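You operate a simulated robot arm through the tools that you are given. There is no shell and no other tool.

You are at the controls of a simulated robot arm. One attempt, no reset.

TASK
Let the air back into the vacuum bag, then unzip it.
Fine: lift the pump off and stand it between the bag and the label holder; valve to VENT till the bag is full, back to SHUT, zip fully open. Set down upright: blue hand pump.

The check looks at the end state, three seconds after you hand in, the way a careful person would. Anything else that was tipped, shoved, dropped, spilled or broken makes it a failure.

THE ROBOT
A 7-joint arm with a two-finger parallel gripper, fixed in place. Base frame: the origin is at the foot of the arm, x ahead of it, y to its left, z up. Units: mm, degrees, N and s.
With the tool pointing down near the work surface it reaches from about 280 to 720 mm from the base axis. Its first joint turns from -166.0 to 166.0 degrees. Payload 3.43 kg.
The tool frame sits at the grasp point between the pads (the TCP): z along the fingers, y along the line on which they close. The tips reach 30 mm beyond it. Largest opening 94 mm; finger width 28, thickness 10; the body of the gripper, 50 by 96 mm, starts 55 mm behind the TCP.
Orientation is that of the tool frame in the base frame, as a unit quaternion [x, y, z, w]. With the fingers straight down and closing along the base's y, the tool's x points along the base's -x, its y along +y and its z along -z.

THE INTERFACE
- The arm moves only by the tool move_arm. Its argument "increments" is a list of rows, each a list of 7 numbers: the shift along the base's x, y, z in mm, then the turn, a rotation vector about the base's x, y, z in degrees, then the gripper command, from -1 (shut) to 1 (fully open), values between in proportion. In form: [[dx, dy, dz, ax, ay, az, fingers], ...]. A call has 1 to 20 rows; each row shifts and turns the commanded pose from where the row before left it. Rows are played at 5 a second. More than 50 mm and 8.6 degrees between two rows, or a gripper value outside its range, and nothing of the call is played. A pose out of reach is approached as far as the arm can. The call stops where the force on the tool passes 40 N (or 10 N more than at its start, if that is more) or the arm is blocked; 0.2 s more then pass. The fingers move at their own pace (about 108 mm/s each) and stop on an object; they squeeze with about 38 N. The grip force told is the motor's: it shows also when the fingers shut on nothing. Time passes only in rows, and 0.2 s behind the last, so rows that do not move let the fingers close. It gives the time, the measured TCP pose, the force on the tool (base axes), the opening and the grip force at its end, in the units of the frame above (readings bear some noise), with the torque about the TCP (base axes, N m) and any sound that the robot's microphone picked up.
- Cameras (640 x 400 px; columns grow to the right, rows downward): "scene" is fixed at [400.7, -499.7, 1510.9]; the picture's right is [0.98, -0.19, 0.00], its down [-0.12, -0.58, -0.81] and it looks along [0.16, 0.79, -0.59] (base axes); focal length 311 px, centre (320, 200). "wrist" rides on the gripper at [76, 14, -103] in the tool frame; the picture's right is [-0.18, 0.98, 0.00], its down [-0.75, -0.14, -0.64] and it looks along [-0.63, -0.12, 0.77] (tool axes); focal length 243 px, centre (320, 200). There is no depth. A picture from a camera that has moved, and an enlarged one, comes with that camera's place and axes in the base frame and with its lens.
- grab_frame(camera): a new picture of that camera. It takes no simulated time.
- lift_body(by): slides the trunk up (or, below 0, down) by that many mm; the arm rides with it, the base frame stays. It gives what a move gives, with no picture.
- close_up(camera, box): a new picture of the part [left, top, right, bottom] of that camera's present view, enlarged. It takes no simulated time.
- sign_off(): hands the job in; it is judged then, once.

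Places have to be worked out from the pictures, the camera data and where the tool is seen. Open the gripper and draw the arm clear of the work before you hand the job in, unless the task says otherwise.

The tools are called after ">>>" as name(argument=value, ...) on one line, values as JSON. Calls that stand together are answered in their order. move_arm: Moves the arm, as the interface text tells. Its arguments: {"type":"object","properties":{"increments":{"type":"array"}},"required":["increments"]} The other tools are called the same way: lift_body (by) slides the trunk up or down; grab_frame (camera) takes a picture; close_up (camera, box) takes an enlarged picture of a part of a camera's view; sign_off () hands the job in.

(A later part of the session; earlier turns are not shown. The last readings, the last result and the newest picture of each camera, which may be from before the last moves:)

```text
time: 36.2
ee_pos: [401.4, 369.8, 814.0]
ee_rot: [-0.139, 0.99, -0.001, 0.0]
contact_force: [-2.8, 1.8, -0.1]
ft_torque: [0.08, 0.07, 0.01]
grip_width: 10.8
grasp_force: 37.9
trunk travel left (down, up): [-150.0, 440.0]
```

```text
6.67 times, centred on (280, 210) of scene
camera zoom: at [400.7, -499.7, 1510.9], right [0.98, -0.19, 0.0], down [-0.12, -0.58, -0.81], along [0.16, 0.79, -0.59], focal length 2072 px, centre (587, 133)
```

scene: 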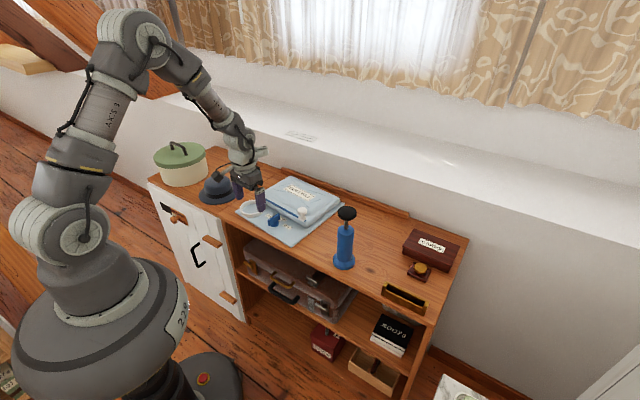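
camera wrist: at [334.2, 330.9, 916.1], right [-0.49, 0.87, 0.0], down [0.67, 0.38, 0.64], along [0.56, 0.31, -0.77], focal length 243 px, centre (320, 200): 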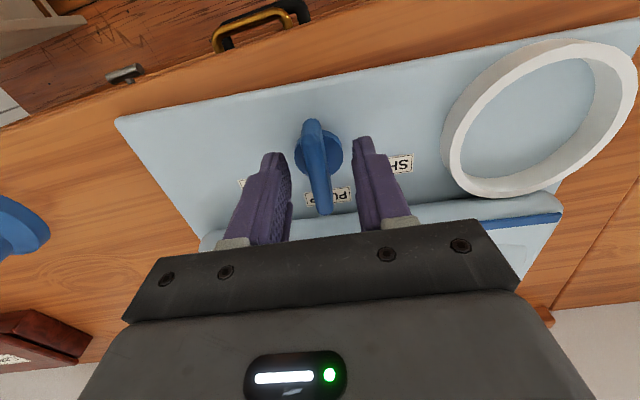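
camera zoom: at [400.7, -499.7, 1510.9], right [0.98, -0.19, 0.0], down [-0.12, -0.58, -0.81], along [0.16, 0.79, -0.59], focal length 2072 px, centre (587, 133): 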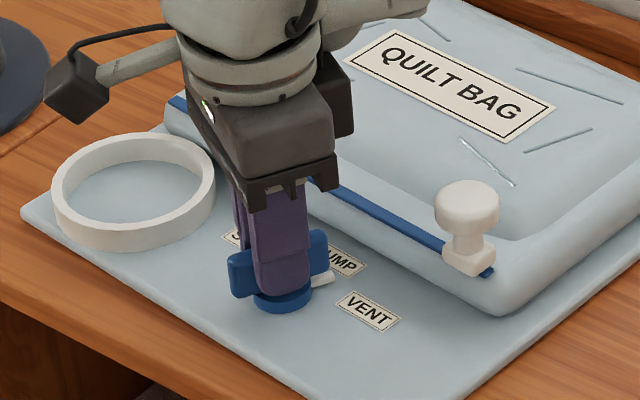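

The valve turns freely with the tool, now at 16°. I'll continue another 30° toward VENT.

>>> move_arm(increments=[[0, 0, 0, 0, 0, -6, -1], [0, 0, 0, 0, 0, -6, -1], [0, 0, 0, 0, 0, -6, -1], [0, 0, 0, 0, 0, -6, -1], [0, 0, 0, 0, 0, -6, -1], [0, 0, 0, 0, 0, 0, -1]])

>>> close_up(camera="scene", box=[240, 180, 320, 240])

>>> grab_frame(camera="wrist")

```text
time: 37.6
ee_pos: [400.9, 370.2, 813.8]
ee_rot: [0.123, 0.992, 0.0, 0.0]
contact_force: [-2.9, 9.3, 7.3]
ft_torque: [0.13, -0.02, 0.01]
grip_width: 10.7
grasp_force: 38.5
trunk travel left (down, up): [-150.0, 440.0]
```

```text
6.67 times, centred on (280, 210) of scene
camera zoom: at [400.7, -499.7, 1510.9], right [0.98, -0.19, 0.0], down [-0.12, -0.58, -0.81], along [0.16, 0.79, -0.59], focal length 2072 px, centre (587, 133)
```

zoom: 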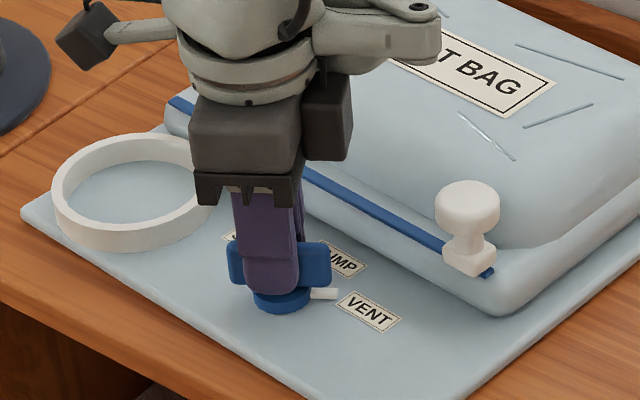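

```text
taken
camera wrist: at [331.6, 402.1, 916.1], right [0.42, 0.91, 0.0], down [0.7, -0.32, 0.64], along [0.58, -0.27, -0.77], focal length 243 px, centre (320, 200)
```

wrist: 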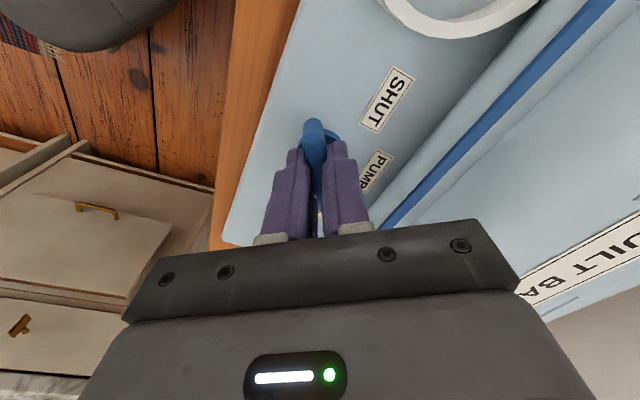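

VENT is about 10° further, and side force has risen to about 10 N, which suggests the true axis is a little farther out, near (406, 371). I'll shift the tool toward it and read the force again.

>>> move_arm(increments=[[1.5, 0.8, 0, 0, 0, 0, -1], [1.5, 0.8, 0, 0, 0, 0, -1], [0, 0, 0, 0, 0, 0, -1]])

>>> grab_frame(camera="scene")

```text
time: 38.4
ee_pos: [403.7, 369.8, 813.5]
ee_rot: [0.123, 0.992, -0.001, 0.001]
contact_force: [-10.4, -0.5, 6.0]
ft_torque: [0.3, 1.04, -0.02]
grip_width: 10.6
grasp_force: 37.9
trunk travel left (down, up): [-150.0, 440.0]
```

```text
taken
```

scene: 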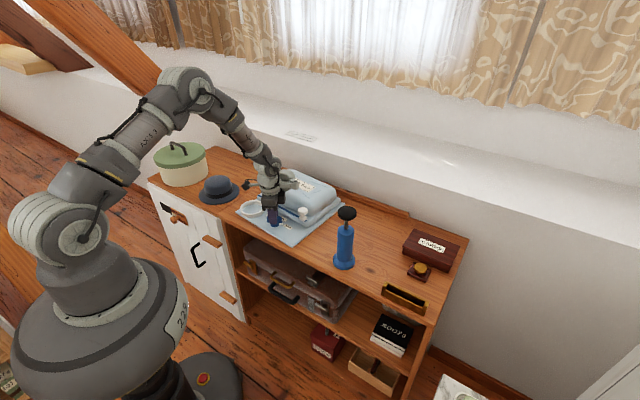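

Force now points in -x with some lift and torque. I need to see whether the filling bag is pressing on the gripper, so I'll enlarge both views.

>>> close_up(camera="scene", box=[230, 150, 350, 250])

>>> grab_frame(camera="wrist")

```text
4.00 times, centred on (290, 200) of scene
camera zoom: at [400.7, -499.7, 1510.9], right [0.98, -0.19, 0.0], down [-0.12, -0.58, -0.81], along [0.16, 0.79, -0.59], focal length 1244 px, centre (440, 200)
```

zoom: 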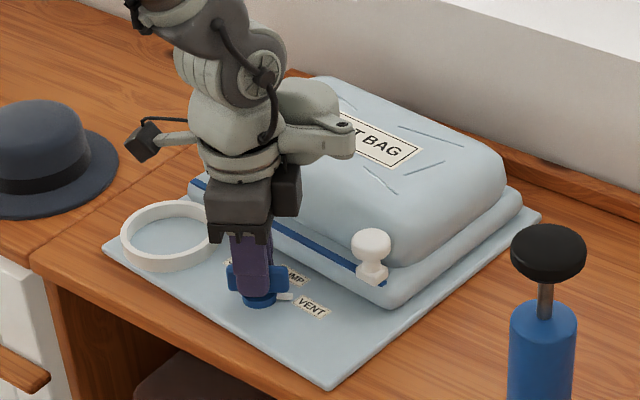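

```text
taken
camera wrist: at [333.7, 401.3, 916.1], right [0.42, 0.91, 0.0], down [0.7, -0.32, 0.64], along [0.58, -0.27, -0.77], focal length 243 px, centre (320, 200)
```

wrist: 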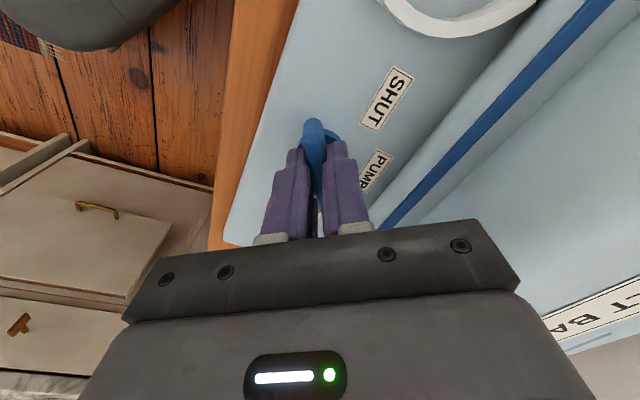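

The bag is already filling at this valve angle, so VENT is active. I'll open the fingers and rise straight up to keep the hand away from the swelling bag.

>>> move_arm(increments=[[-1.5, -0.5, 0, 0, 0, 0, -1], [0, 0, 0, 0, 0, 0, -0.5], [0, 0, 0, 0, 0, 0, -0.2], [0, 0, 10, 0, 0, 0, -0.2], [0, 0, 20, 0, 0, 0, -0.2], [-10, -10, 30, 0, 0, 0, -0.2], [-15, -15, 40, 0, 0, 0, -0.2], [-15, -15, 40, 0, 0, 0, -0.2], [-15, -15, 40, 0, 0, 0, -0.2], [0, 0, 0, 0, 0, 0, -0.2]])

>>> close_up(camera="scene", box=[230, 150, 350, 250])

>>> grab_frame(camera="wrist")

```text
time: 40.6
ee_pos: [346.8, 314.1, 993.3]
ee_rot: [0.122, 0.993, 0.001, 0.0]
contact_force: [-0.1, 0.4, -0.1]
ft_torque: [-0.01, 0.01, 0.06]
grip_width: 37.4
grasp_force: 0.1
trunk travel left (down, up): [-150.0, 440.0]
```

```text
4.00 times, centred on (290, 200) of scene
camera zoom: at [400.7, -499.7, 1510.9], right [0.98, -0.19, 0.0], down [-0.12, -0.58, -0.81], along [0.16, 0.79, -0.59], focal length 1244 px, centre (440, 200)
```

zoom: 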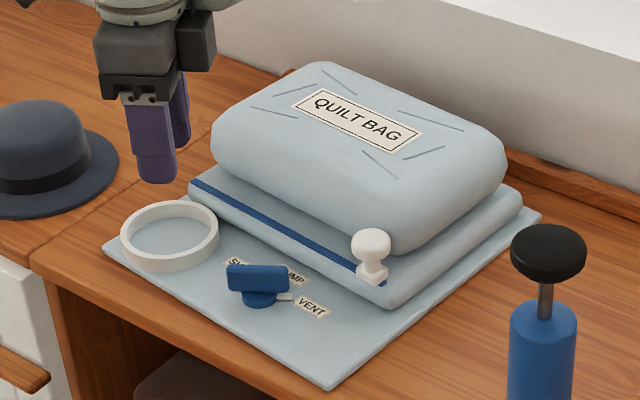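

```text
taken
camera wrist: at [276.5, 345.8, 1096.1], right [0.42, 0.91, 0.0], down [0.7, -0.32, 0.64], along [0.58, -0.27, -0.77], focal length 243 px, centre (320, 200)
```

wrist: 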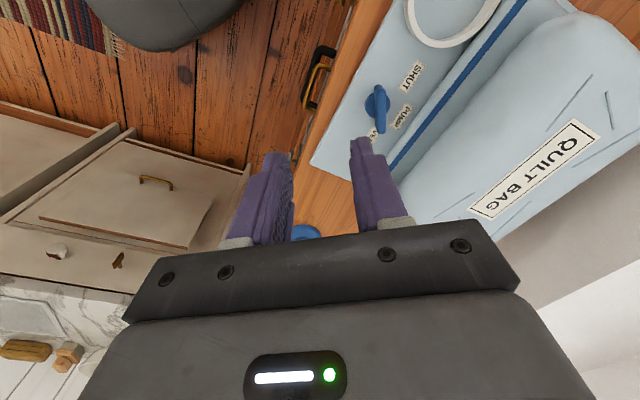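

The hand is clear and the bag is swelling. I'll hold a couple of seconds and compare.

>>> move_arm(increments=[[0, 0, 0, 0, 0, 0, -0.2], [0, 0, 0, 0, 0, 0, -0.2], [0, 0, 0, 0, 0, 0, -0.2], [0, 0, 0, 0, 0, 0, -0.2], [0, 0, 0, 0, 0, 0, -0.2], [0, 0, 0, 0, 0, 0, -0.2], [0, 0, 0, 0, 0, 0, -0.2], [0, 0, 0, 0, 0, 0, -0.2], [0, 0, 0, 0, 0, 0, -0.2], [0, 0, 0, 0, 0, 0, -0.2]])

>>> close_up(camera="scene", box=[230, 150, 350, 250])

```text
time: 42.8
ee_pos: [347.4, 314.8, 992.6]
ee_rot: [0.123, 0.992, 0.0, 0.0]
contact_force: [0.0, -0.6, -0.3]
ft_torque: [0.0, 0.0, 0.03]
grip_width: 37.5
grasp_force: 0.1
trunk travel left (down, up): [-150.0, 440.0]
```

```text
4.00 times, centred on (290, 200) of scene
camera zoom: at [400.7, -499.7, 1510.9], right [0.98, -0.19, 0.0], down [-0.12, -0.58, -0.81], along [0.16, 0.79, -0.59], focal length 1244 px, centre (440, 200)
```

zoom: 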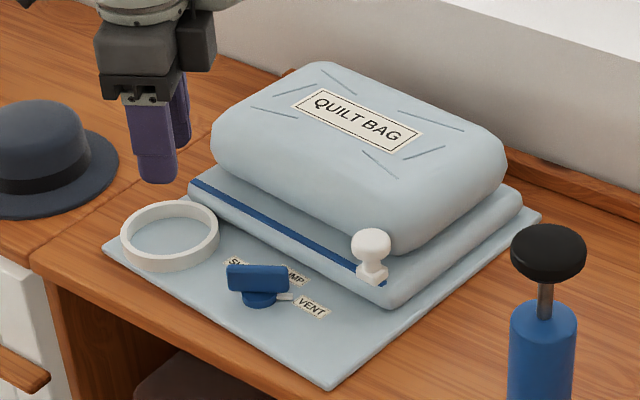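

Nothing changed between 40.6 s and 42.8 s, so the bag is either full or flow stopped because the pointer is short of the mark. I'll look closely at the pointer before deciding.

>>> close_up(camera="wrist", box=[330, 50, 450, 150])

>>> close_up(camera="scene", box=[255, 200, 335, 250])

```text
4.00 times, centred on (390, 100) of wrist
camera zoom: at [276.8, 346.0, 1095.8], right [0.42, 0.91, 0.0], down [0.7, -0.32, 0.64], along [0.58, -0.27, -0.77], focal length 970 px, centre (40, 600)
```

zoom: 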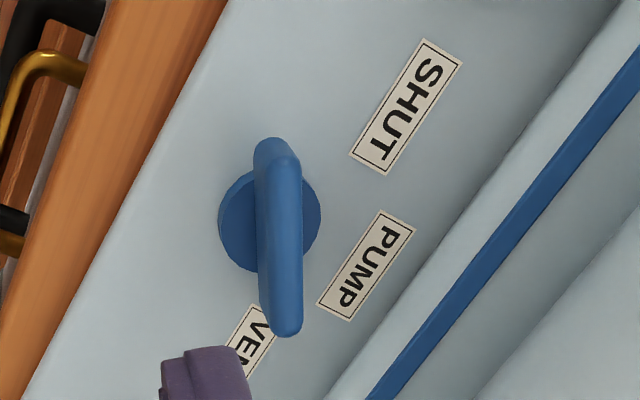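

```text
8.00 times, centred on (295, 225) of scene
camera zoom: at [400.7, -499.7, 1510.9], right [0.98, -0.19, 0.0], down [-0.12, -0.58, -0.81], along [0.16, 0.79, -0.59], focal length 2487 px, centre (520, 0)
```

zoom: 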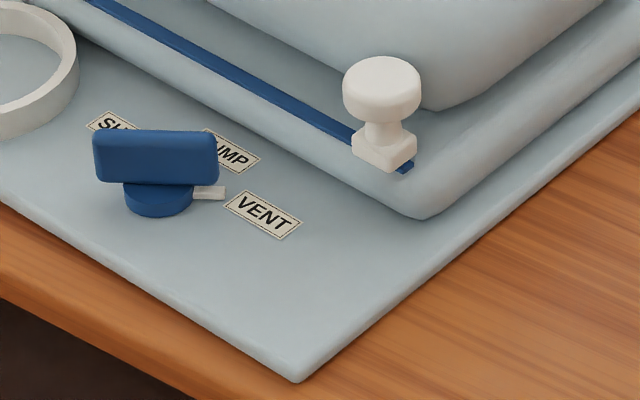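

The pointer is about 10° short of the VENT mark. The better view puts the axis at (405.5, 369.3) with the tab at about -14.5°. I'll go back over it, turn it fully to VENT, and see if the bag grows any more.

>>> move_arm(increments=[[7.3, 6.9, -17, 0, 0, 0, -0.2], [7.3, 6.9, -18, 0, 0, 0, -0.2], [7.3, 6.9, -18, 0, 0, 0, -0.2], [7.3, 6.9, -18, 0, 0, 0, -0.2], [7.3, 6.9, -18, 0, 0, 0, -0.2], [7.3, 6.8, -18, 0, 0, 0, -0.2], [7.3, 6.8, -18, 0, 0, 0, -0.2], [7.3, 6.8, -18, 0, 0, 0, -0.2], [0, 0, 0, 0, 0, 0, -0.2], [0, 0, 0, 0, 0, 0, -0.2]])

>>> close_up(camera="wrist", box=[220, 100, 420, 225])

>>> close_up(camera="scene", box=[230, 150, 350, 250])

```text
time: 45.0
ee_pos: [407.4, 371.1, 850.2]
ee_rot: [0.121, 0.993, 0.0, 0.0]
contact_force: [-0.2, -0.3, -0.8]
ft_torque: [-0.05, 0.03, 0.02]
grip_width: 37.9
grasp_force: 0.0
trunk travel left (down, up): [-150.0, 440.0]
```

```text
3.20 times, centred on (320, 162) of wrist
camera zoom: at [337.3, 402.0, 952.9], right [0.42, 0.91, 0.0], down [0.7, -0.32, 0.64], along [0.58, -0.27, -0.77], focal length 776 px, centre (320, 320)
```

zoom: 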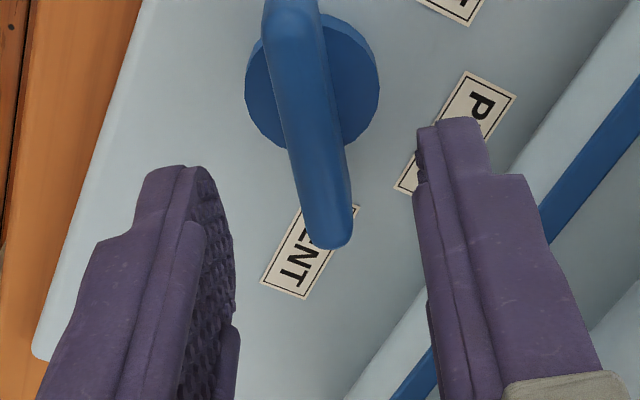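

```text
4.00 times, centred on (290, 200) of scene
camera zoom: at [400.7, -499.7, 1510.9], right [0.98, -0.19, 0.0], down [-0.12, -0.58, -0.81], along [0.16, 0.79, -0.59], focal length 1244 px, centre (440, 200)
```

zoom: 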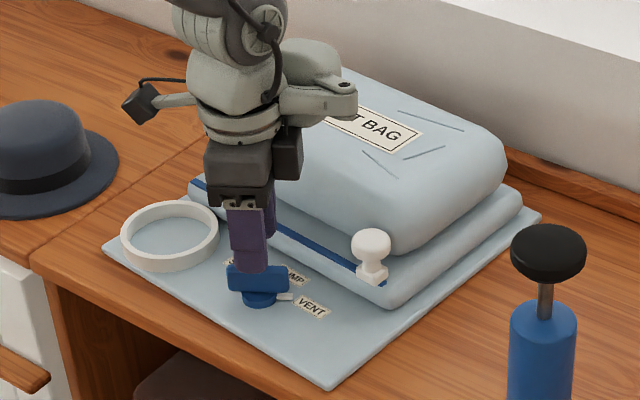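

The axis reads (404.9, 369.4) again. I'll correct by about (-1.8, -1.3), lower to z 814 and grip the tab.

>>> move_arm(increments=[[-1.8, -1.3, -10, 0, 0, 0, -0.2], [0, 0, -10, 0, 0, 0, -0.2], [0, 0, -9, 0, 0, 0, -0.2], [0, 0, -7, 0, 0, 0, -0.2], [0, 0, 0, 0, 0, 0, -0.2], [0, 0, 0, 0, 0, 0, -0.5], [0, 0, 0, 0, 0, 0, -1], [0, 0, 0, 0, 0, 0, -1]])

```text
time: 46.8
ee_pos: [405.7, 369.3, 816.7]
ee_rot: [0.123, 0.992, 0.0, 0.001]
contact_force: [1.3, 0.5, -0.1]
ft_torque: [0.06, -0.01, 0.0]
grip_width: 10.8
grasp_force: 37.7
trunk travel left (down, up): [-150.0, 440.0]
```

Gripped with almost no side load, so centring is good. I'll turn the last 11° to the VENT mark and hold for a couple of seconds.

>>> move_arm(increments=[[0, 0, 0, 0, 0, -4, -1], [0, 0, 0, 0, 0, -4, -1], [0, 0, 0, 0, 0, -3, -1], [0, 0, 0, 0, 0, 0, -1], [0, 0, 0, 0, 0, 0, -1], [0, 0, 0, 0, 0, 0, -1], [0, 0, 0, 0, 0, 0, -1], [0, 0, 0, 0, 0, 0, -1], [0, 0, 0, 0, 0, 0, -1], [0, 0, 0, 0, 0, 0, -1], [0, 0, 0, 0, 0, 0, -1]])

>>> close_up(camera="scene", box=[230, 150, 350, 250])

>>> close_up(camera="scene", box=[255, 200, 335, 250])

```text
time: 49.2
ee_pos: [406.6, 369.5, 815.9]
ee_rot: [0.217, 0.976, 0.0, 0.0]
contact_force: [-1.5, 7.0, 3.9]
ft_torque: [0.21, 0.13, 1.12]
grip_width: 12.3
grasp_force: 37.4
trunk travel left (down, up): [-150.0, 440.0]
```

```text
4.00 times, centred on (290, 200) of scene
camera zoom: at [400.7, -499.7, 1510.9], right [0.98, -0.19, 0.0], down [-0.12, -0.58, -0.81], along [0.16, 0.79, -0.59], focal length 1244 px, centre (440, 200)
```

zoom: 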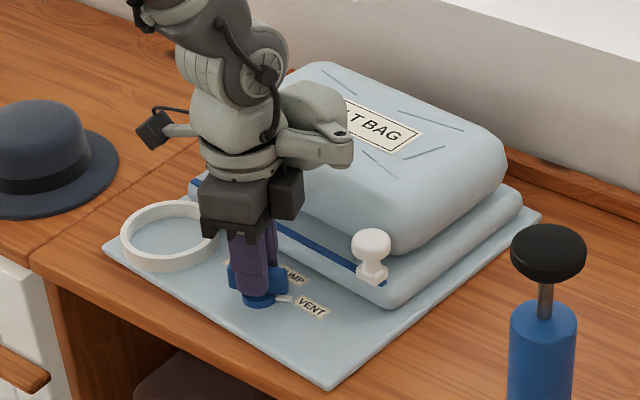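

```text
8.00 times, centred on (295, 225) of scene
camera zoom: at [400.7, -499.7, 1510.9], right [0.98, -0.19, 0.0], down [-0.12, -0.58, -0.81], along [0.16, 0.79, -0.59], focal length 2487 px, centre (520, 0)
```

zoom: 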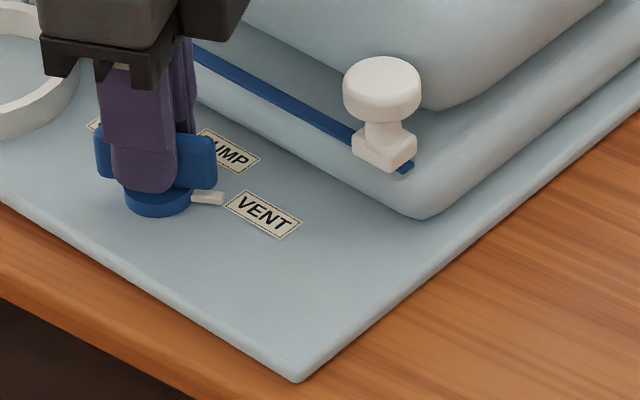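

Torque about the vertical jumped to 1.1 N m with the pointer on VENT, so it is at the VENT stop. The bag stays the same size, so it is full. Now I turn back counter-clockwise toward SHUT, first 66° through PUMP.

>>> move_arm(increments=[[0, 0, 0, 0, 0, 6, -1], [0, 0, 0, 0, 0, 6, -1], [0, 0, 0, 0, 0, 6, -1], [0, 0, 0, 0, 0, 6, -1], [0, 0, 0, 0, 0, 6, -1], [0, 0, 0, 0, 0, 6, -1], [0, 0, 0, 0, 0, 6, -1], [0, 0, 0, 0, 0, 6, -1], [0, 0, 0, 0, 0, 6, -1], [0, 0, 0, 0, 0, 6, -1], [0, 0, 0, 0, 0, 6, -1], [0, 0, 0, 0, 0, 0, -1]])

>>> close_up(camera="scene", box=[230, 150, 350, 250])

```text
time: 51.8
ee_pos: [405.5, 370.3, 815.3]
ee_rot: [-0.351, 0.936, 0.0, 0.0]
contact_force: [5.5, 13.8, 14.5]
ft_torque: [0.52, -0.31, -0.02]
grip_width: 10.6
grasp_force: 37.9
trunk travel left (down, up): [-150.0, 440.0]
```

```text
4.00 times, centred on (290, 200) of scene
camera zoom: at [400.7, -499.7, 1510.9], right [0.98, -0.19, 0.0], down [-0.12, -0.58, -0.81], along [0.16, 0.79, -0.59], focal length 1244 px, centre (440, 200)
```

zoom: 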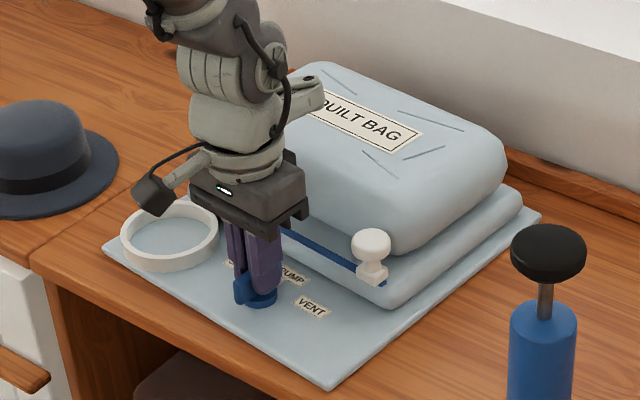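

It follows, now at 41°, but about 20 N of stress has built up in the grip. I'll open briefly to let that go, then re-grip before continuing to SHUT.

>>> move_arm(increments=[[0, 0, 0, 0, 0, 0, -0.5], [0, 0, 0, 0, 0, 0, -0.4], [0, 0, 0, 0, 0, 0, -0.4]])

>>> grab_frame(camera="wrist")

```text
time: 52.6
ee_pos: [406.4, 367.6, 815.2]
ee_rot: [-0.35, 0.937, 0.0, 0.0]
contact_force: [-0.4, 0.9, 0.7]
ft_torque: [0.03, 0.02, 0.02]
grip_width: 28.1
grasp_force: 0.0
trunk travel left (down, up): [-150.0, 440.0]
```

```text
taken
camera wrist: at [338.9, 327.7, 917.3], right [-0.51, 0.86, 0.0], down [0.66, 0.39, 0.64], along [0.55, 0.32, -0.77], focal length 243 px, centre (320, 200)
```

wrist: 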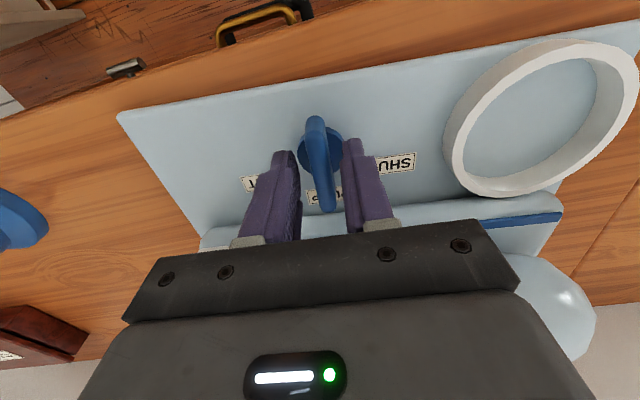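

With the fingers open the tool settled at (406.4, 367.6), about 2 mm off the axis. I'll shift by (-1.2, +2.0), re-grip, and turn on toward SHUT.

>>> move_arm(increments=[[-1.2, 2.0, 0, 0, 0, 0, -0.4], [0, 0, 0, 0, 0, 0, -0.6], [0, 0, 0, 0, 0, 0, -1], [0, 0, 0, 0, 0, 0, -1]])

```text
time: 53.6
ee_pos: [405.4, 370.6, 815.3]
ee_rot: [-0.349, 0.937, 0.0, -0.001]
contact_force: [4.0, -4.5, 1.6]
ft_torque: [-0.16, 0.03, -0.01]
grip_width: 10.5
grasp_force: 38.1
trunk travel left (down, up): [-150.0, 440.0]
```

A small side load of 6 N remains, so I'll trim 1 mm and turn 48° further, in 6° steps.

>>> move_arm(increments=[[0.6, -0.7, 0, 0, 0, 0, -1], [0, 0, 0, 0, 0, 6, -1], [0, 0, 0, 0, 0, 6, -1], [0, 0, 0, 0, 0, 6, -1], [0, 0, 0, 0, 0, 6, -1], [0, 0, 0, 0, 0, 6, -1], [0, 0, 0, 0, 0, 6, -1], [0, 0, 0, 0, 0, 6, -1], [0, 0, 0, 0, 0, 6, -1], [0, 0, 0, 0, 0, 0, -1]])

>>> close_up(camera="scene", box=[230, 150, 350, 250])

>>> grab_frame(camera="wrist")

```text
time: 55.8
ee_pos: [405.1, 369.9, 815.8]
ee_rot: [-0.701, 0.713, 0.0, 0.0]
contact_force: [-0.6, -4.6, 1.1]
ft_torque: [-0.74, 0.03, 0.04]
grip_width: 10.9
grasp_force: 38.2
trunk travel left (down, up): [-150.0, 440.0]
```

```text
4.00 times, centred on (290, 200) of scene
camera zoom: at [400.7, -499.7, 1510.9], right [0.98, -0.19, 0.0], down [-0.12, -0.58, -0.81], along [0.16, 0.79, -0.59], focal length 1244 px, centre (440, 200)
```

zoom: 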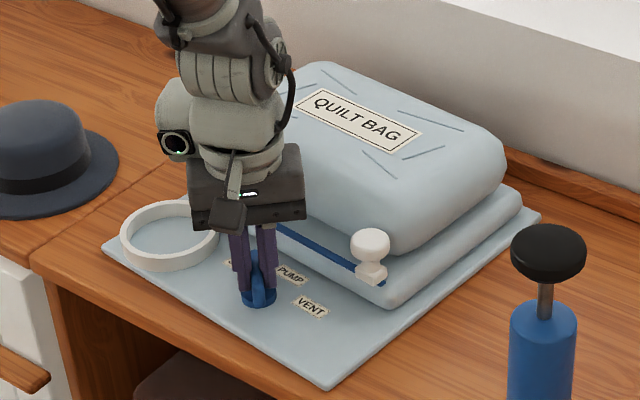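

```text
taken
camera wrist: at [389.7, 292.6, 917.5], right [-0.98, 0.2, 0.0], down [0.15, 0.75, 0.64], along [0.13, 0.63, -0.77], focal length 243 px, centre (320, 200)
```

wrist: 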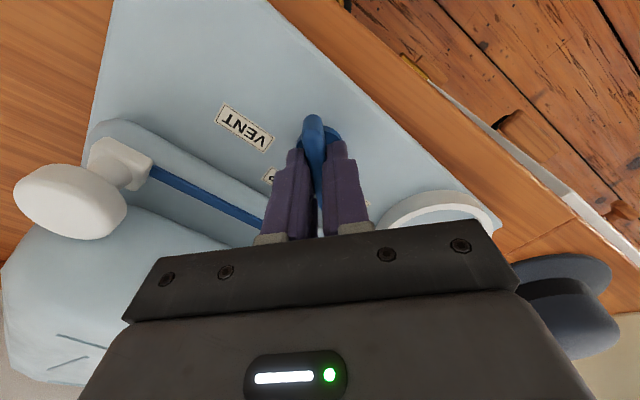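

It is at 89° with little resistance. SHUT should be near 101°, so I'll do the last part in 3° steps and watch the torque.

>>> move_arm(increments=[[0, 0, 0, 0, 0, 3, -1], [0, 0, 0, 0, 0, 3, -1], [0, 0, 0, 0, 0, 3, -1], [0, 0, 0, 0, 0, 3, -1], [0, 0, 0, 0, 0, 0, -1]])

```text
time: 57.0
ee_pos: [405.1, 369.4, 815.5]
ee_rot: [0.771, -0.636, -0.001, -0.001]
contact_force: [-2.7, -1.7, 4.0]
ft_torque: [0.0, 0.09, -1.02]
grip_width: 10.8
grasp_force: 38.2
trunk travel left (down, up): [-150.0, 440.0]
```

Torque jumped to -1.02 N m at 101°, so the valve is against its SHUT stop. I'll release it and rise straight up to check.

>>> move_arm(increments=[[0, 0, 0, 0, 0, 0, -0.5], [0, 0, 0, 0, 0, 0, -0.2], [0, 0, 10, 0, 0, 0, -0.2], [0, 0, 20, 0, 0, 0, -0.2], [0, 0, 30, 0, 0, 0, -0.2], [0, -10, 40, 0, 0, 0, -0.2], [0, -15, 40, 0, 0, 0, -0.2], [0, -15, 40, 0, 0, 0, -0.2], [0, 0, 0, 0, 0, 0, -0.2]])

>>> close_up(camera="scene", box=[245, 190, 335, 250])

>>> grab_frame(camera="wrist")

```text
time: 59.0
ee_pos: [407.9, 330.8, 996.5]
ee_rot: [0.772, -0.636, 0.0, 0.0]
contact_force: [-0.5, -0.4, 0.7]
ft_torque: [0.0, 0.01, -0.02]
grip_width: 37.3
grasp_force: 0.0
trunk travel left (down, up): [-150.0, 440.0]
```

```text
6.67 times, centred on (290, 220) of scene
camera zoom: at [400.7, -499.7, 1510.9], right [0.98, -0.19, 0.0], down [-0.12, -0.58, -0.81], along [0.16, 0.79, -0.59], focal length 2072 px, centre (520, 67)
```

zoom: 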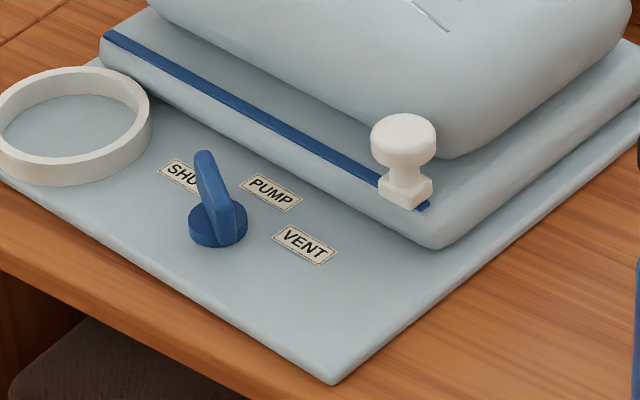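

```text
taken
camera wrist: at [408.5, 252.3, 1099.1], right [-1.0, -0.01, 0.0], down [0.0, 0.77, 0.64], along [0.0, 0.64, -0.77], focal length 243 px, centre (320, 200)
```

wrist: 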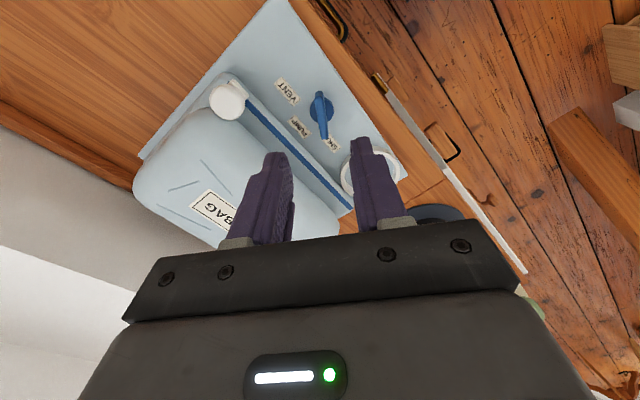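

The pointer is on SHUT and the bag is plump. Next is the zip: I'll study the white slider and how close the bag's bulge is to it.

>>> close_up(camera="wrist", box=[180, 60, 380, 220])

>>> close_up(camera="scene", box=[285, 195, 325, 225])

>>> close_up(camera="scene", box=[235, 160, 335, 235])

```text
2.50 times, centred on (280, 140) of wrist
camera zoom: at [408.5, 252.3, 1099.1], right [-1.0, -0.01, 0.0], down [0.0, 0.77, 0.64], along [0.0, 0.64, -0.77], focal length 606 px, centre (420, 350)
```

zoom: 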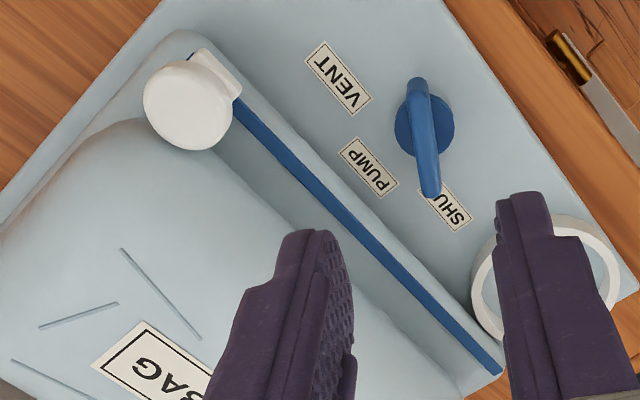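

```text
13.33 times, centred on (305, 210) of scene
camera zoom: at [400.7, -499.7, 1510.9], right [0.98, -0.19, 0.0], down [-0.12, -0.58, -0.81], along [0.16, 0.79, -0.59], focal length 4145 px, centre (520, 67)
```

zoom: 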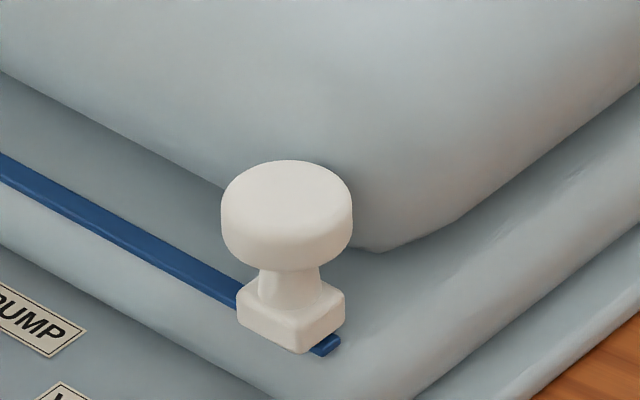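

```text
5.33 times, centred on (285, 198) of scene
camera zoom: at [400.7, -499.7, 1510.9], right [0.98, -0.19, 0.0], down [-0.12, -0.58, -0.81], along [0.16, 0.79, -0.59], focal length 1658 px, centre (507, 213)
```

zoom: 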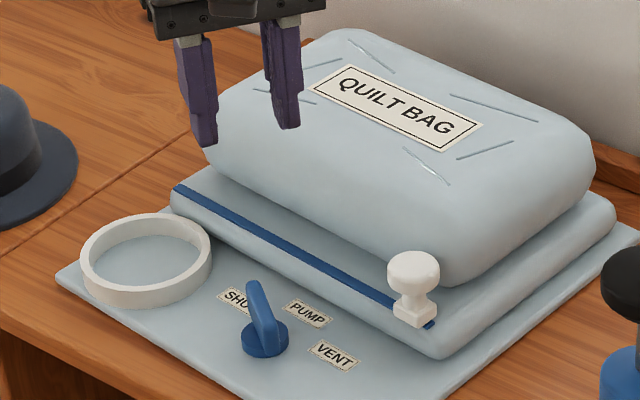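

The slider head is at about (505, 336), about 34 mm across, with its top near z 838. The zip runs 129.75° toward about (352, 523), and the bulge sits just behind the zip line. I'll face the tool 40° so the fingers close along the zip, offset slightly toward me to keep clear of the bulge, and stop above it to look.

>>> move_arm(increments=[[10, 0, -5, 0, 0, -7.6, 0.0], [11, 0, -10, 0, 0, -7.6, 0.3], [12, 0, -11, 0, 0, -7.6, 0.3], [12, 0, -12, 0, 0, -7.6, 0.3], [12, 0, -12, 0, 0, -7.6, 0.3], [12, 0, -12, 0, 0, -7.6, 0.3], [12, 0, -12, 0, 0, -7.6, 0.3], [11, 0.7, -12, 0, 0, -7.7, 0.3], [0, 0, 0, 0, 0, 0, 0.3], [0, 0, 0, 0, 0, 0, 0.3]])

>>> grab_frame(camera="wrist")

>>> close_up(camera="scene", box=[255, 165, 345, 235])

```text
time: 61.2
ee_pos: [498.5, 330.1, 908.9]
ee_rot: [-0.342, 0.94, 0.0, 0.0]
contact_force: [0.4, 0.8, -0.1]
ft_torque: [0.03, 0.0, -0.02]
grip_width: 61.2
grasp_force: 0.1
trunk travel left (down, up): [-150.0, 440.0]
```

```text
taken
camera wrist: at [430.9, 291.2, 1011.5], right [-0.49, 0.87, 0.0], down [0.67, 0.38, 0.64], along [0.56, 0.32, -0.77], focal length 243 px, centre (320, 200)
```

wrist: 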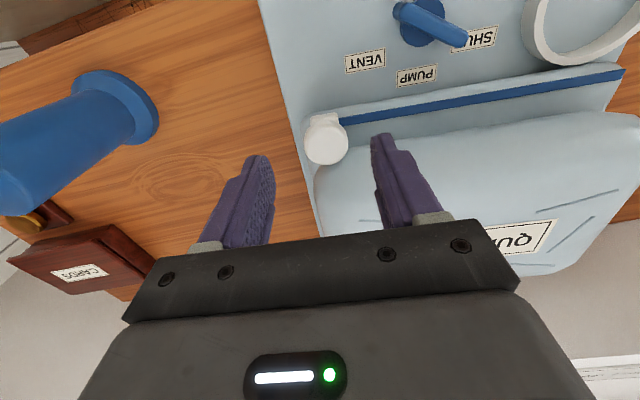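

```text
5.71 times, centred on (300, 200) of scene
camera zoom: at [400.7, -499.7, 1510.9], right [0.98, -0.19, 0.0], down [-0.12, -0.58, -0.81], along [0.16, 0.79, -0.59], focal length 1776 px, centre (434, 200)
```

zoom: 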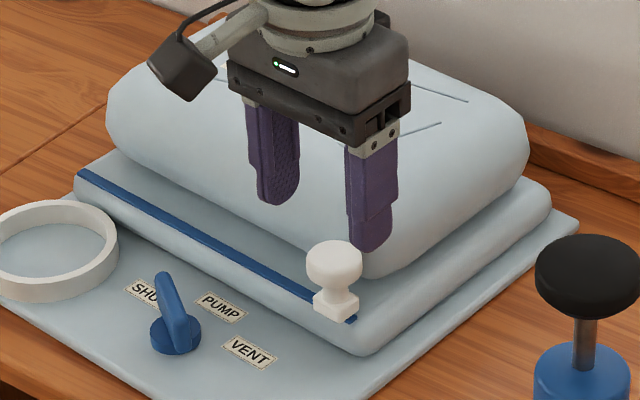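

Holding above the slider at z 909. I'll enlarge the slider in this view to fix its place.

>>> close_up(camera="wrist", box=[240, 90, 440, 215])

```text
3.20 times, centred on (340, 152) of wrist
camera zoom: at [430.9, 291.2, 1011.5], right [-0.49, 0.87, 0.0], down [0.67, 0.38, 0.64], along [0.56, 0.32, -0.77], focal length 776 px, centre (256, 352)
```

zoom: 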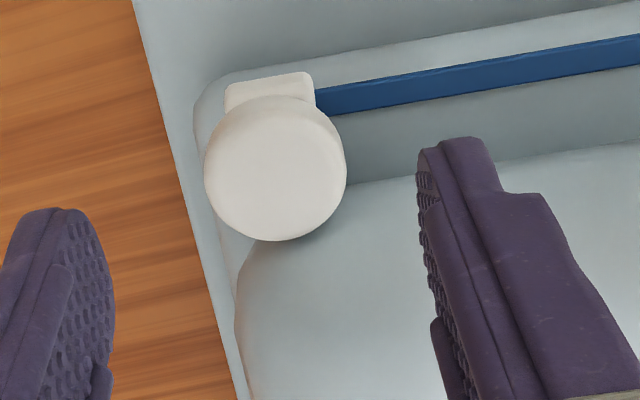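

The head centre reads (506, 340), and the bulge's face is at about 9–12 mm behind the zip line. I'll lower with the tool centred 8.5 mm on the near side of the head, to TCP z 836.

>>> move_arm(increments=[[1, 4, -13, 0, 0, 0, 0.3], [0, 0, -15, 0, 0, 0, 0.3], [0, 0, -15, 0, 0, 0, 0.3], [0, 0, -14, 0, 0, 0, 0.3], [0, 0, -10, 0, 0, 0, 0.3], [0, 0, -6, 0, 0, 0, 0.3], [0, 0, 0, 0, 0, 0, 0.3]])

>>> grab_frame(camera="wrist")

>>> close_up(camera="scene", box=[265, 175, 345, 235])

```text
time: 62.8
ee_pos: [498.6, 334.2, 835.0]
ee_rot: [-0.343, 0.939, 0.001, 0.001]
contact_force: [0.3, -0.1, -0.1]
ft_torque: [-0.01, 0.03, -0.02]
grip_width: 61.3
grasp_force: 0.0
trunk travel left (down, up): [-150.0, 440.0]
```

```text
taken
camera wrist: at [431.2, 295.4, 937.7], right [-0.49, 0.87, 0.0], down [0.67, 0.38, 0.64], along [0.56, 0.32, -0.77], focal length 243 px, centre (320, 200)
```

wrist: 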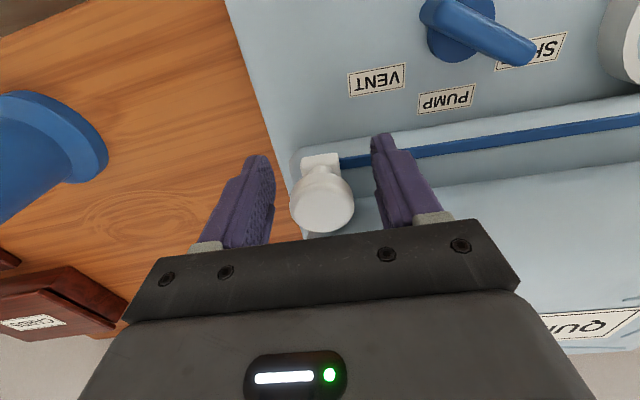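

```text
6.67 times, centred on (305, 205) of scene
camera zoom: at [400.7, -499.7, 1510.9], right [0.98, -0.19, 0.0], down [-0.12, -0.58, -0.81], along [0.16, 0.79, -0.59], focal length 2072 px, centre (420, 167)
```

zoom: 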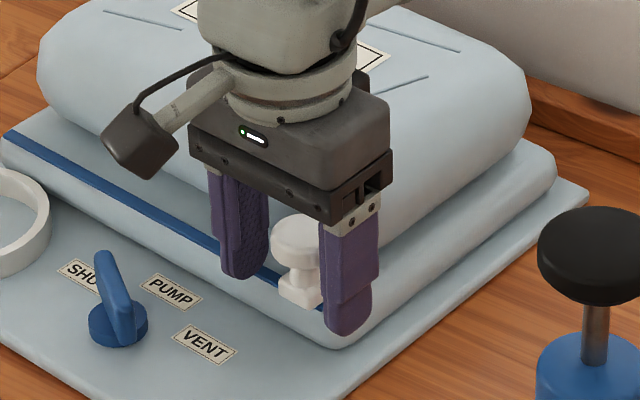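

The head stands between the fingers, perhaps 10–12 mm ahead of the pad centre. I'll move 2.5 mm toward it and close.

>>> move_arm(increments=[[1.9, 1.6, 0, 0, 0, 0, 0.3], [0, 0, 0, 0, 0, 0, 0], [0, 0, 0, 0, 0, 0, -0.2], [0, 0, 0, 0, 0, 0, -1], [0, 0, 0, 0, 0, 0, -1]])

>>> grab_frame(camera="wrist")

>>> close_up(camera="scene", box=[265, 175, 345, 235])

```text
time: 64.0
ee_pos: [501.7, 336.9, 835.7]
ee_rot: [-0.343, 0.939, 0.0, 0.001]
contact_force: [6.0, 4.9, 1.6]
ft_torque: [0.21, -0.31, -0.02]
grip_width: 33.8
grasp_force: 38.2
trunk travel left (down, up): [-150.0, 440.0]
```

```text
taken
camera wrist: at [434.1, 298.1, 938.1], right [-0.49, 0.87, 0.0], down [0.67, 0.38, 0.64], along [0.56, 0.32, -0.77], focal length 243 px, centre (320, 200)
```

wrist: 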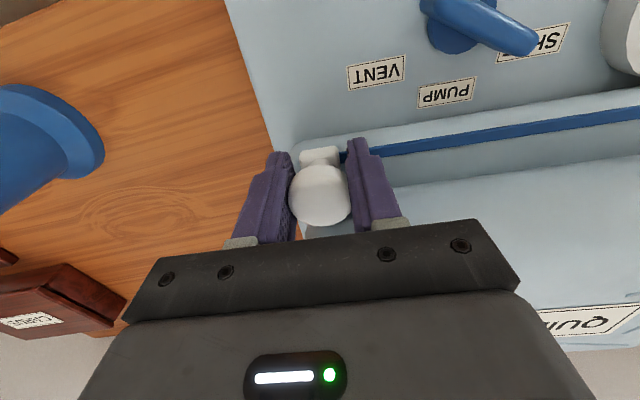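

```text
6.67 times, centred on (305, 205) of scene
camera zoom: at [400.7, -499.7, 1510.9], right [0.98, -0.19, 0.0], down [-0.12, -0.58, -0.81], along [0.16, 0.79, -0.59], focal length 2072 px, centre (420, 167)
```

zoom: 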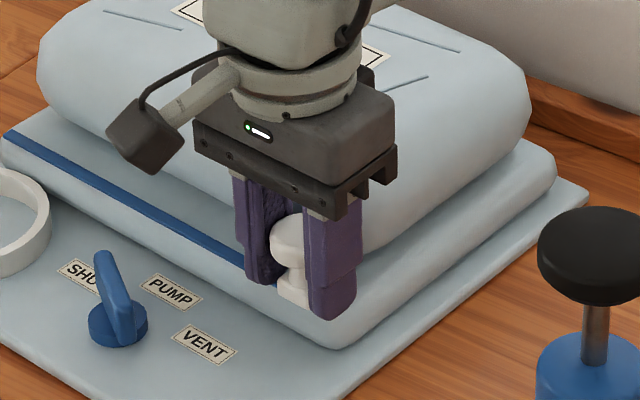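

The slider head is held at 33.8 mm. I'll start sliding it along the zip toward the far-left end in small steps and watch the resistance.

>>> move_arm(increments=[[-3.2, 3.84, 0, 0, 0, 0, -1], [-5.1, 6.15, 0, 0, 0, 0, -1], [-5.1, 6.15, 0, 0, 0, 0, -1], [-5.1, 6.15, 0, 0, 0, 0, -1], [0, 0, 0, 0, 0, 0, -1]])

>>> close_up(camera="scene", box=[265, 175, 345, 235])

```text
time: 65.2
ee_pos: [481.8, 359.2, 835.6]
ee_rot: [-0.343, 0.939, 0.0, 0.0]
contact_force: [10.3, 9.1, 9.4]
ft_torque: [-0.23, 0.38, -0.09]
grip_width: 33.6
grasp_force: 38.0
trunk travel left (down, up): [-150.0, 440.0]
```

```text
6.67 times, centred on (305, 205) of scene
camera zoom: at [400.7, -499.7, 1510.9], right [0.98, -0.19, 0.0], down [-0.12, -0.58, -0.81], along [0.16, 0.79, -0.59], focal length 2072 px, centre (420, 167)
```

zoom: 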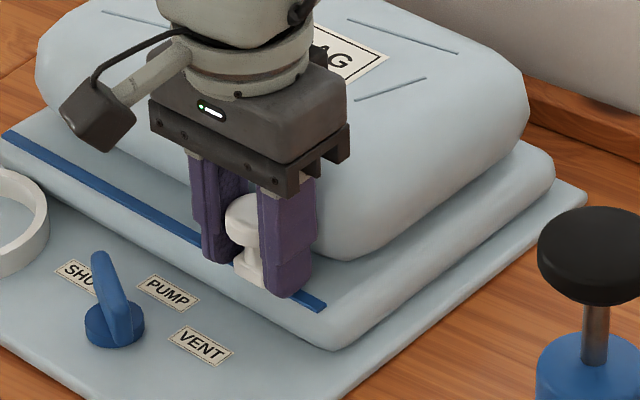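

The slider moves, but comparing pictures, the whole bag seems to have crept about 2 mm along with it. I'll check with much slower motion, easing the 14 N sideways load too, to see if the drag drops.

>>> move_arm(increments=[[0.6, 0.5, 0, 0, 0, 0, -1], [0.6, 0.5, 0, 0, 0, 0, -1], [-0.64, 0.77, 0, 0, 0, 0, -1], [-1.28, 1.54, 0, 0, 0, 0, -1], [-1.28, 1.54, 0, 0, 0, 0, -1], [-1.28, 1.54, 0, 0, 0, 0, -1], [-1.28, 1.54, 0, 0, 0, 0, -1], [-1.28, 1.54, 0, 0, 0, 0, -1], [-1.28, 1.54, 0, 0, 0, 0, -1]])

>>> close_up(camera="scene", box=[265, 175, 345, 235])

```text
time: 67.2
ee_pos: [474.0, 367.6, 836.7]
ee_rot: [-0.343, 0.939, 0.0, 0.0]
contact_force: [-3.8, -3.2, 0.9]
ft_torque: [-0.11, 0.03, 0.05]
grip_width: 33.4
grasp_force: 37.5
trunk travel left (down, up): [-150.0, 440.0]
```

```text
6.67 times, centred on (305, 205) of scene
camera zoom: at [400.7, -499.7, 1510.9], right [0.98, -0.19, 0.0], down [-0.12, -0.58, -0.81], along [0.16, 0.79, -0.59], focal length 2072 px, centre (420, 167)
```

zoom: 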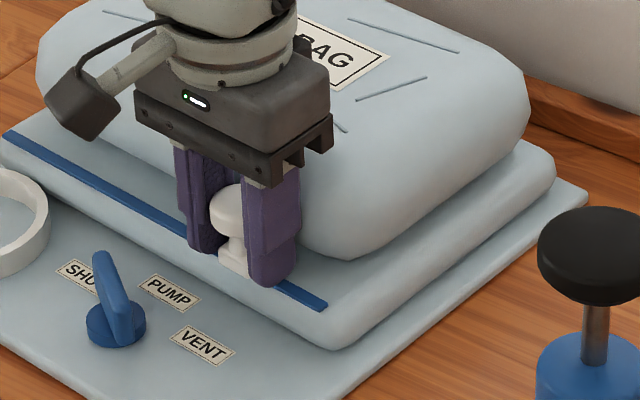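

The side load is now only 5 N the other way. I'll compare the zip's right end with the earlier 13x picture to measure how far the bag has actually moved.

>>> close_up(camera="scene", box=[285, 195, 325, 225])

>>> close_up(camera="scene", box=[245, 190, 335, 250])

```text
13.33 times, centred on (305, 210) of scene
camera zoom: at [400.7, -499.7, 1510.9], right [0.98, -0.19, 0.0], down [-0.12, -0.58, -0.81], along [0.16, 0.79, -0.59], focal length 4145 px, centre (520, 67)
```

zoom: 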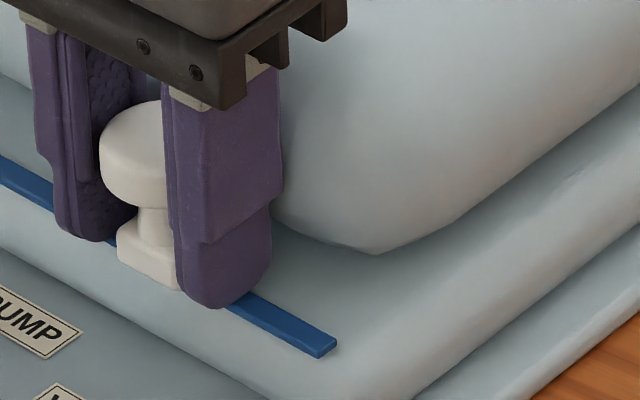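

```text
6.67 times, centred on (290, 220) of scene
camera zoom: at [400.7, -499.7, 1510.9], right [0.98, -0.19, 0.0], down [-0.12, -0.58, -0.81], along [0.16, 0.79, -0.59], focal length 2072 px, centre (520, 67)
```

zoom: 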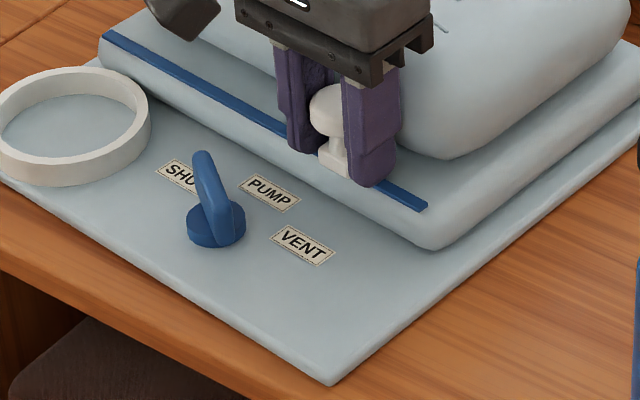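

The bag has shifted only about 1 mm toward me, from the sideways load, not along the zip. I'll continue at a gentle 20 mm/s along the zip, checking the side load each time.

>>> move_arm(increments=[[-1.28, 1.54, 0, 0, 0, 0, -1], [-2.55, 3.08, 0, 0, 0, 0, -1], [-2.55, 3.08, 0, 0, 0, 0, -1], [-2.55, 3.08, 0, 0, 0, 0, -1], [-2.55, 3.08, 0, 0, 0, 0, -1], [-2.55, 3.08, 0, 0, 0, 0, -1], [-2.55, 3.08, 0, 0, 0, 0, -1], [-2.55, 3.08, 0, 0, 0, 0, -1]])

>>> close_up(camera="scene", box=[245, 190, 335, 250])

```text
time: 69.0
ee_pos: [455.2, 391.4, 835.6]
ee_rot: [-0.342, 0.94, 0.0, 0.0]
contact_force: [-2.2, -2.1, 0.5]
ft_torque: [0.38, -0.53, -0.03]
grip_width: 33.0
grasp_force: 38.0
trunk travel left (down, up): [-150.0, 440.0]
```

```text
6.67 times, centred on (290, 220) of scene
camera zoom: at [400.7, -499.7, 1510.9], right [0.98, -0.19, 0.0], down [-0.12, -0.58, -0.81], along [0.16, 0.79, -0.59], focal length 2072 px, centre (520, 67)
```

zoom: 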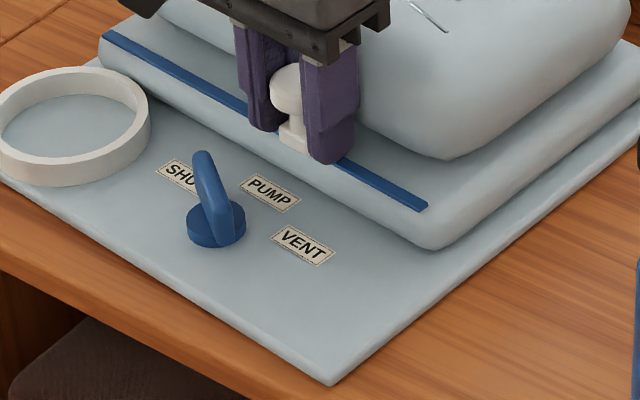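

Side load is about 3 N and the bag has not moved. I'll continue along the zip another 55 mm.

>>> move_arm(increments=[[-1.6, 1.93, 0, 0, 0, 0, -1], [-3.18, 3.86, 0, 0, 0, 0, -1], [-3.18, 3.86, 0, 0, 0, 0, -1], [-3.18, 3.86, 0, 0, 0, 0, -1], [-3.18, 3.86, 0, 0, 0, 0, -1], [-3.18, 3.86, 0, 0, 0, 0, -1], [-3.18, 3.86, 0, 0, 0, 0, -1], [-3.18, 3.86, 0, 0, 0, 0, -1], [-3.18, 3.86, 0, 0, 0, 0, -1], [-3.18, 3.86, 0, 0, 0, 0, -1], [-3.18, 3.86, 0, 0, 0, 0, -1]])

>>> close_up(camera="scene", box=[245, 190, 335, 250])

>>> grab_frame(camera="wrist")

```text
time: 71.4
ee_pos: [423.1, 433.1, 835.3]
ee_rot: [-0.342, 0.94, 0.0, 0.0]
contact_force: [3.2, 2.9, 1.5]
ft_torque: [-0.1, -0.18, 0.13]
grip_width: 33.1
grasp_force: 38.3
trunk travel left (down, up): [-150.0, 440.0]
```

```text
6.67 times, centred on (290, 220) of scene
camera zoom: at [400.7, -499.7, 1510.9], right [0.98, -0.19, 0.0], down [-0.12, -0.58, -0.81], along [0.16, 0.79, -0.59], focal length 2072 px, centre (520, 67)
```

zoom: 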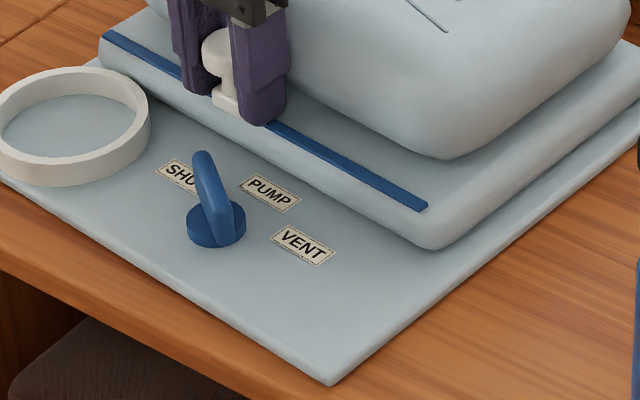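

```text
taken
camera wrist: at [355.2, 394.3, 938.3], right [-0.49, 0.87, 0.0], down [0.67, 0.38, 0.64], along [0.56, 0.32, -0.77], focal length 243 px, centre (320, 200)
```

wrist: 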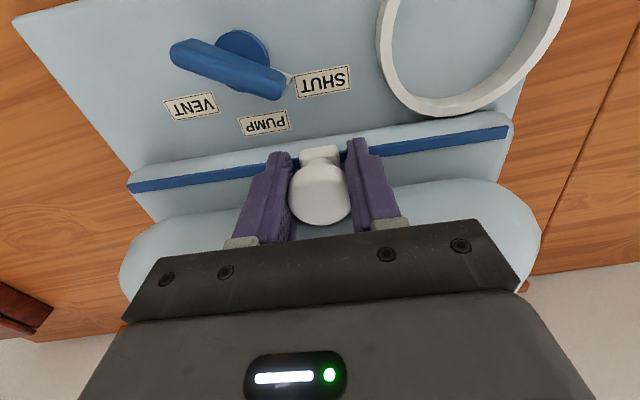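

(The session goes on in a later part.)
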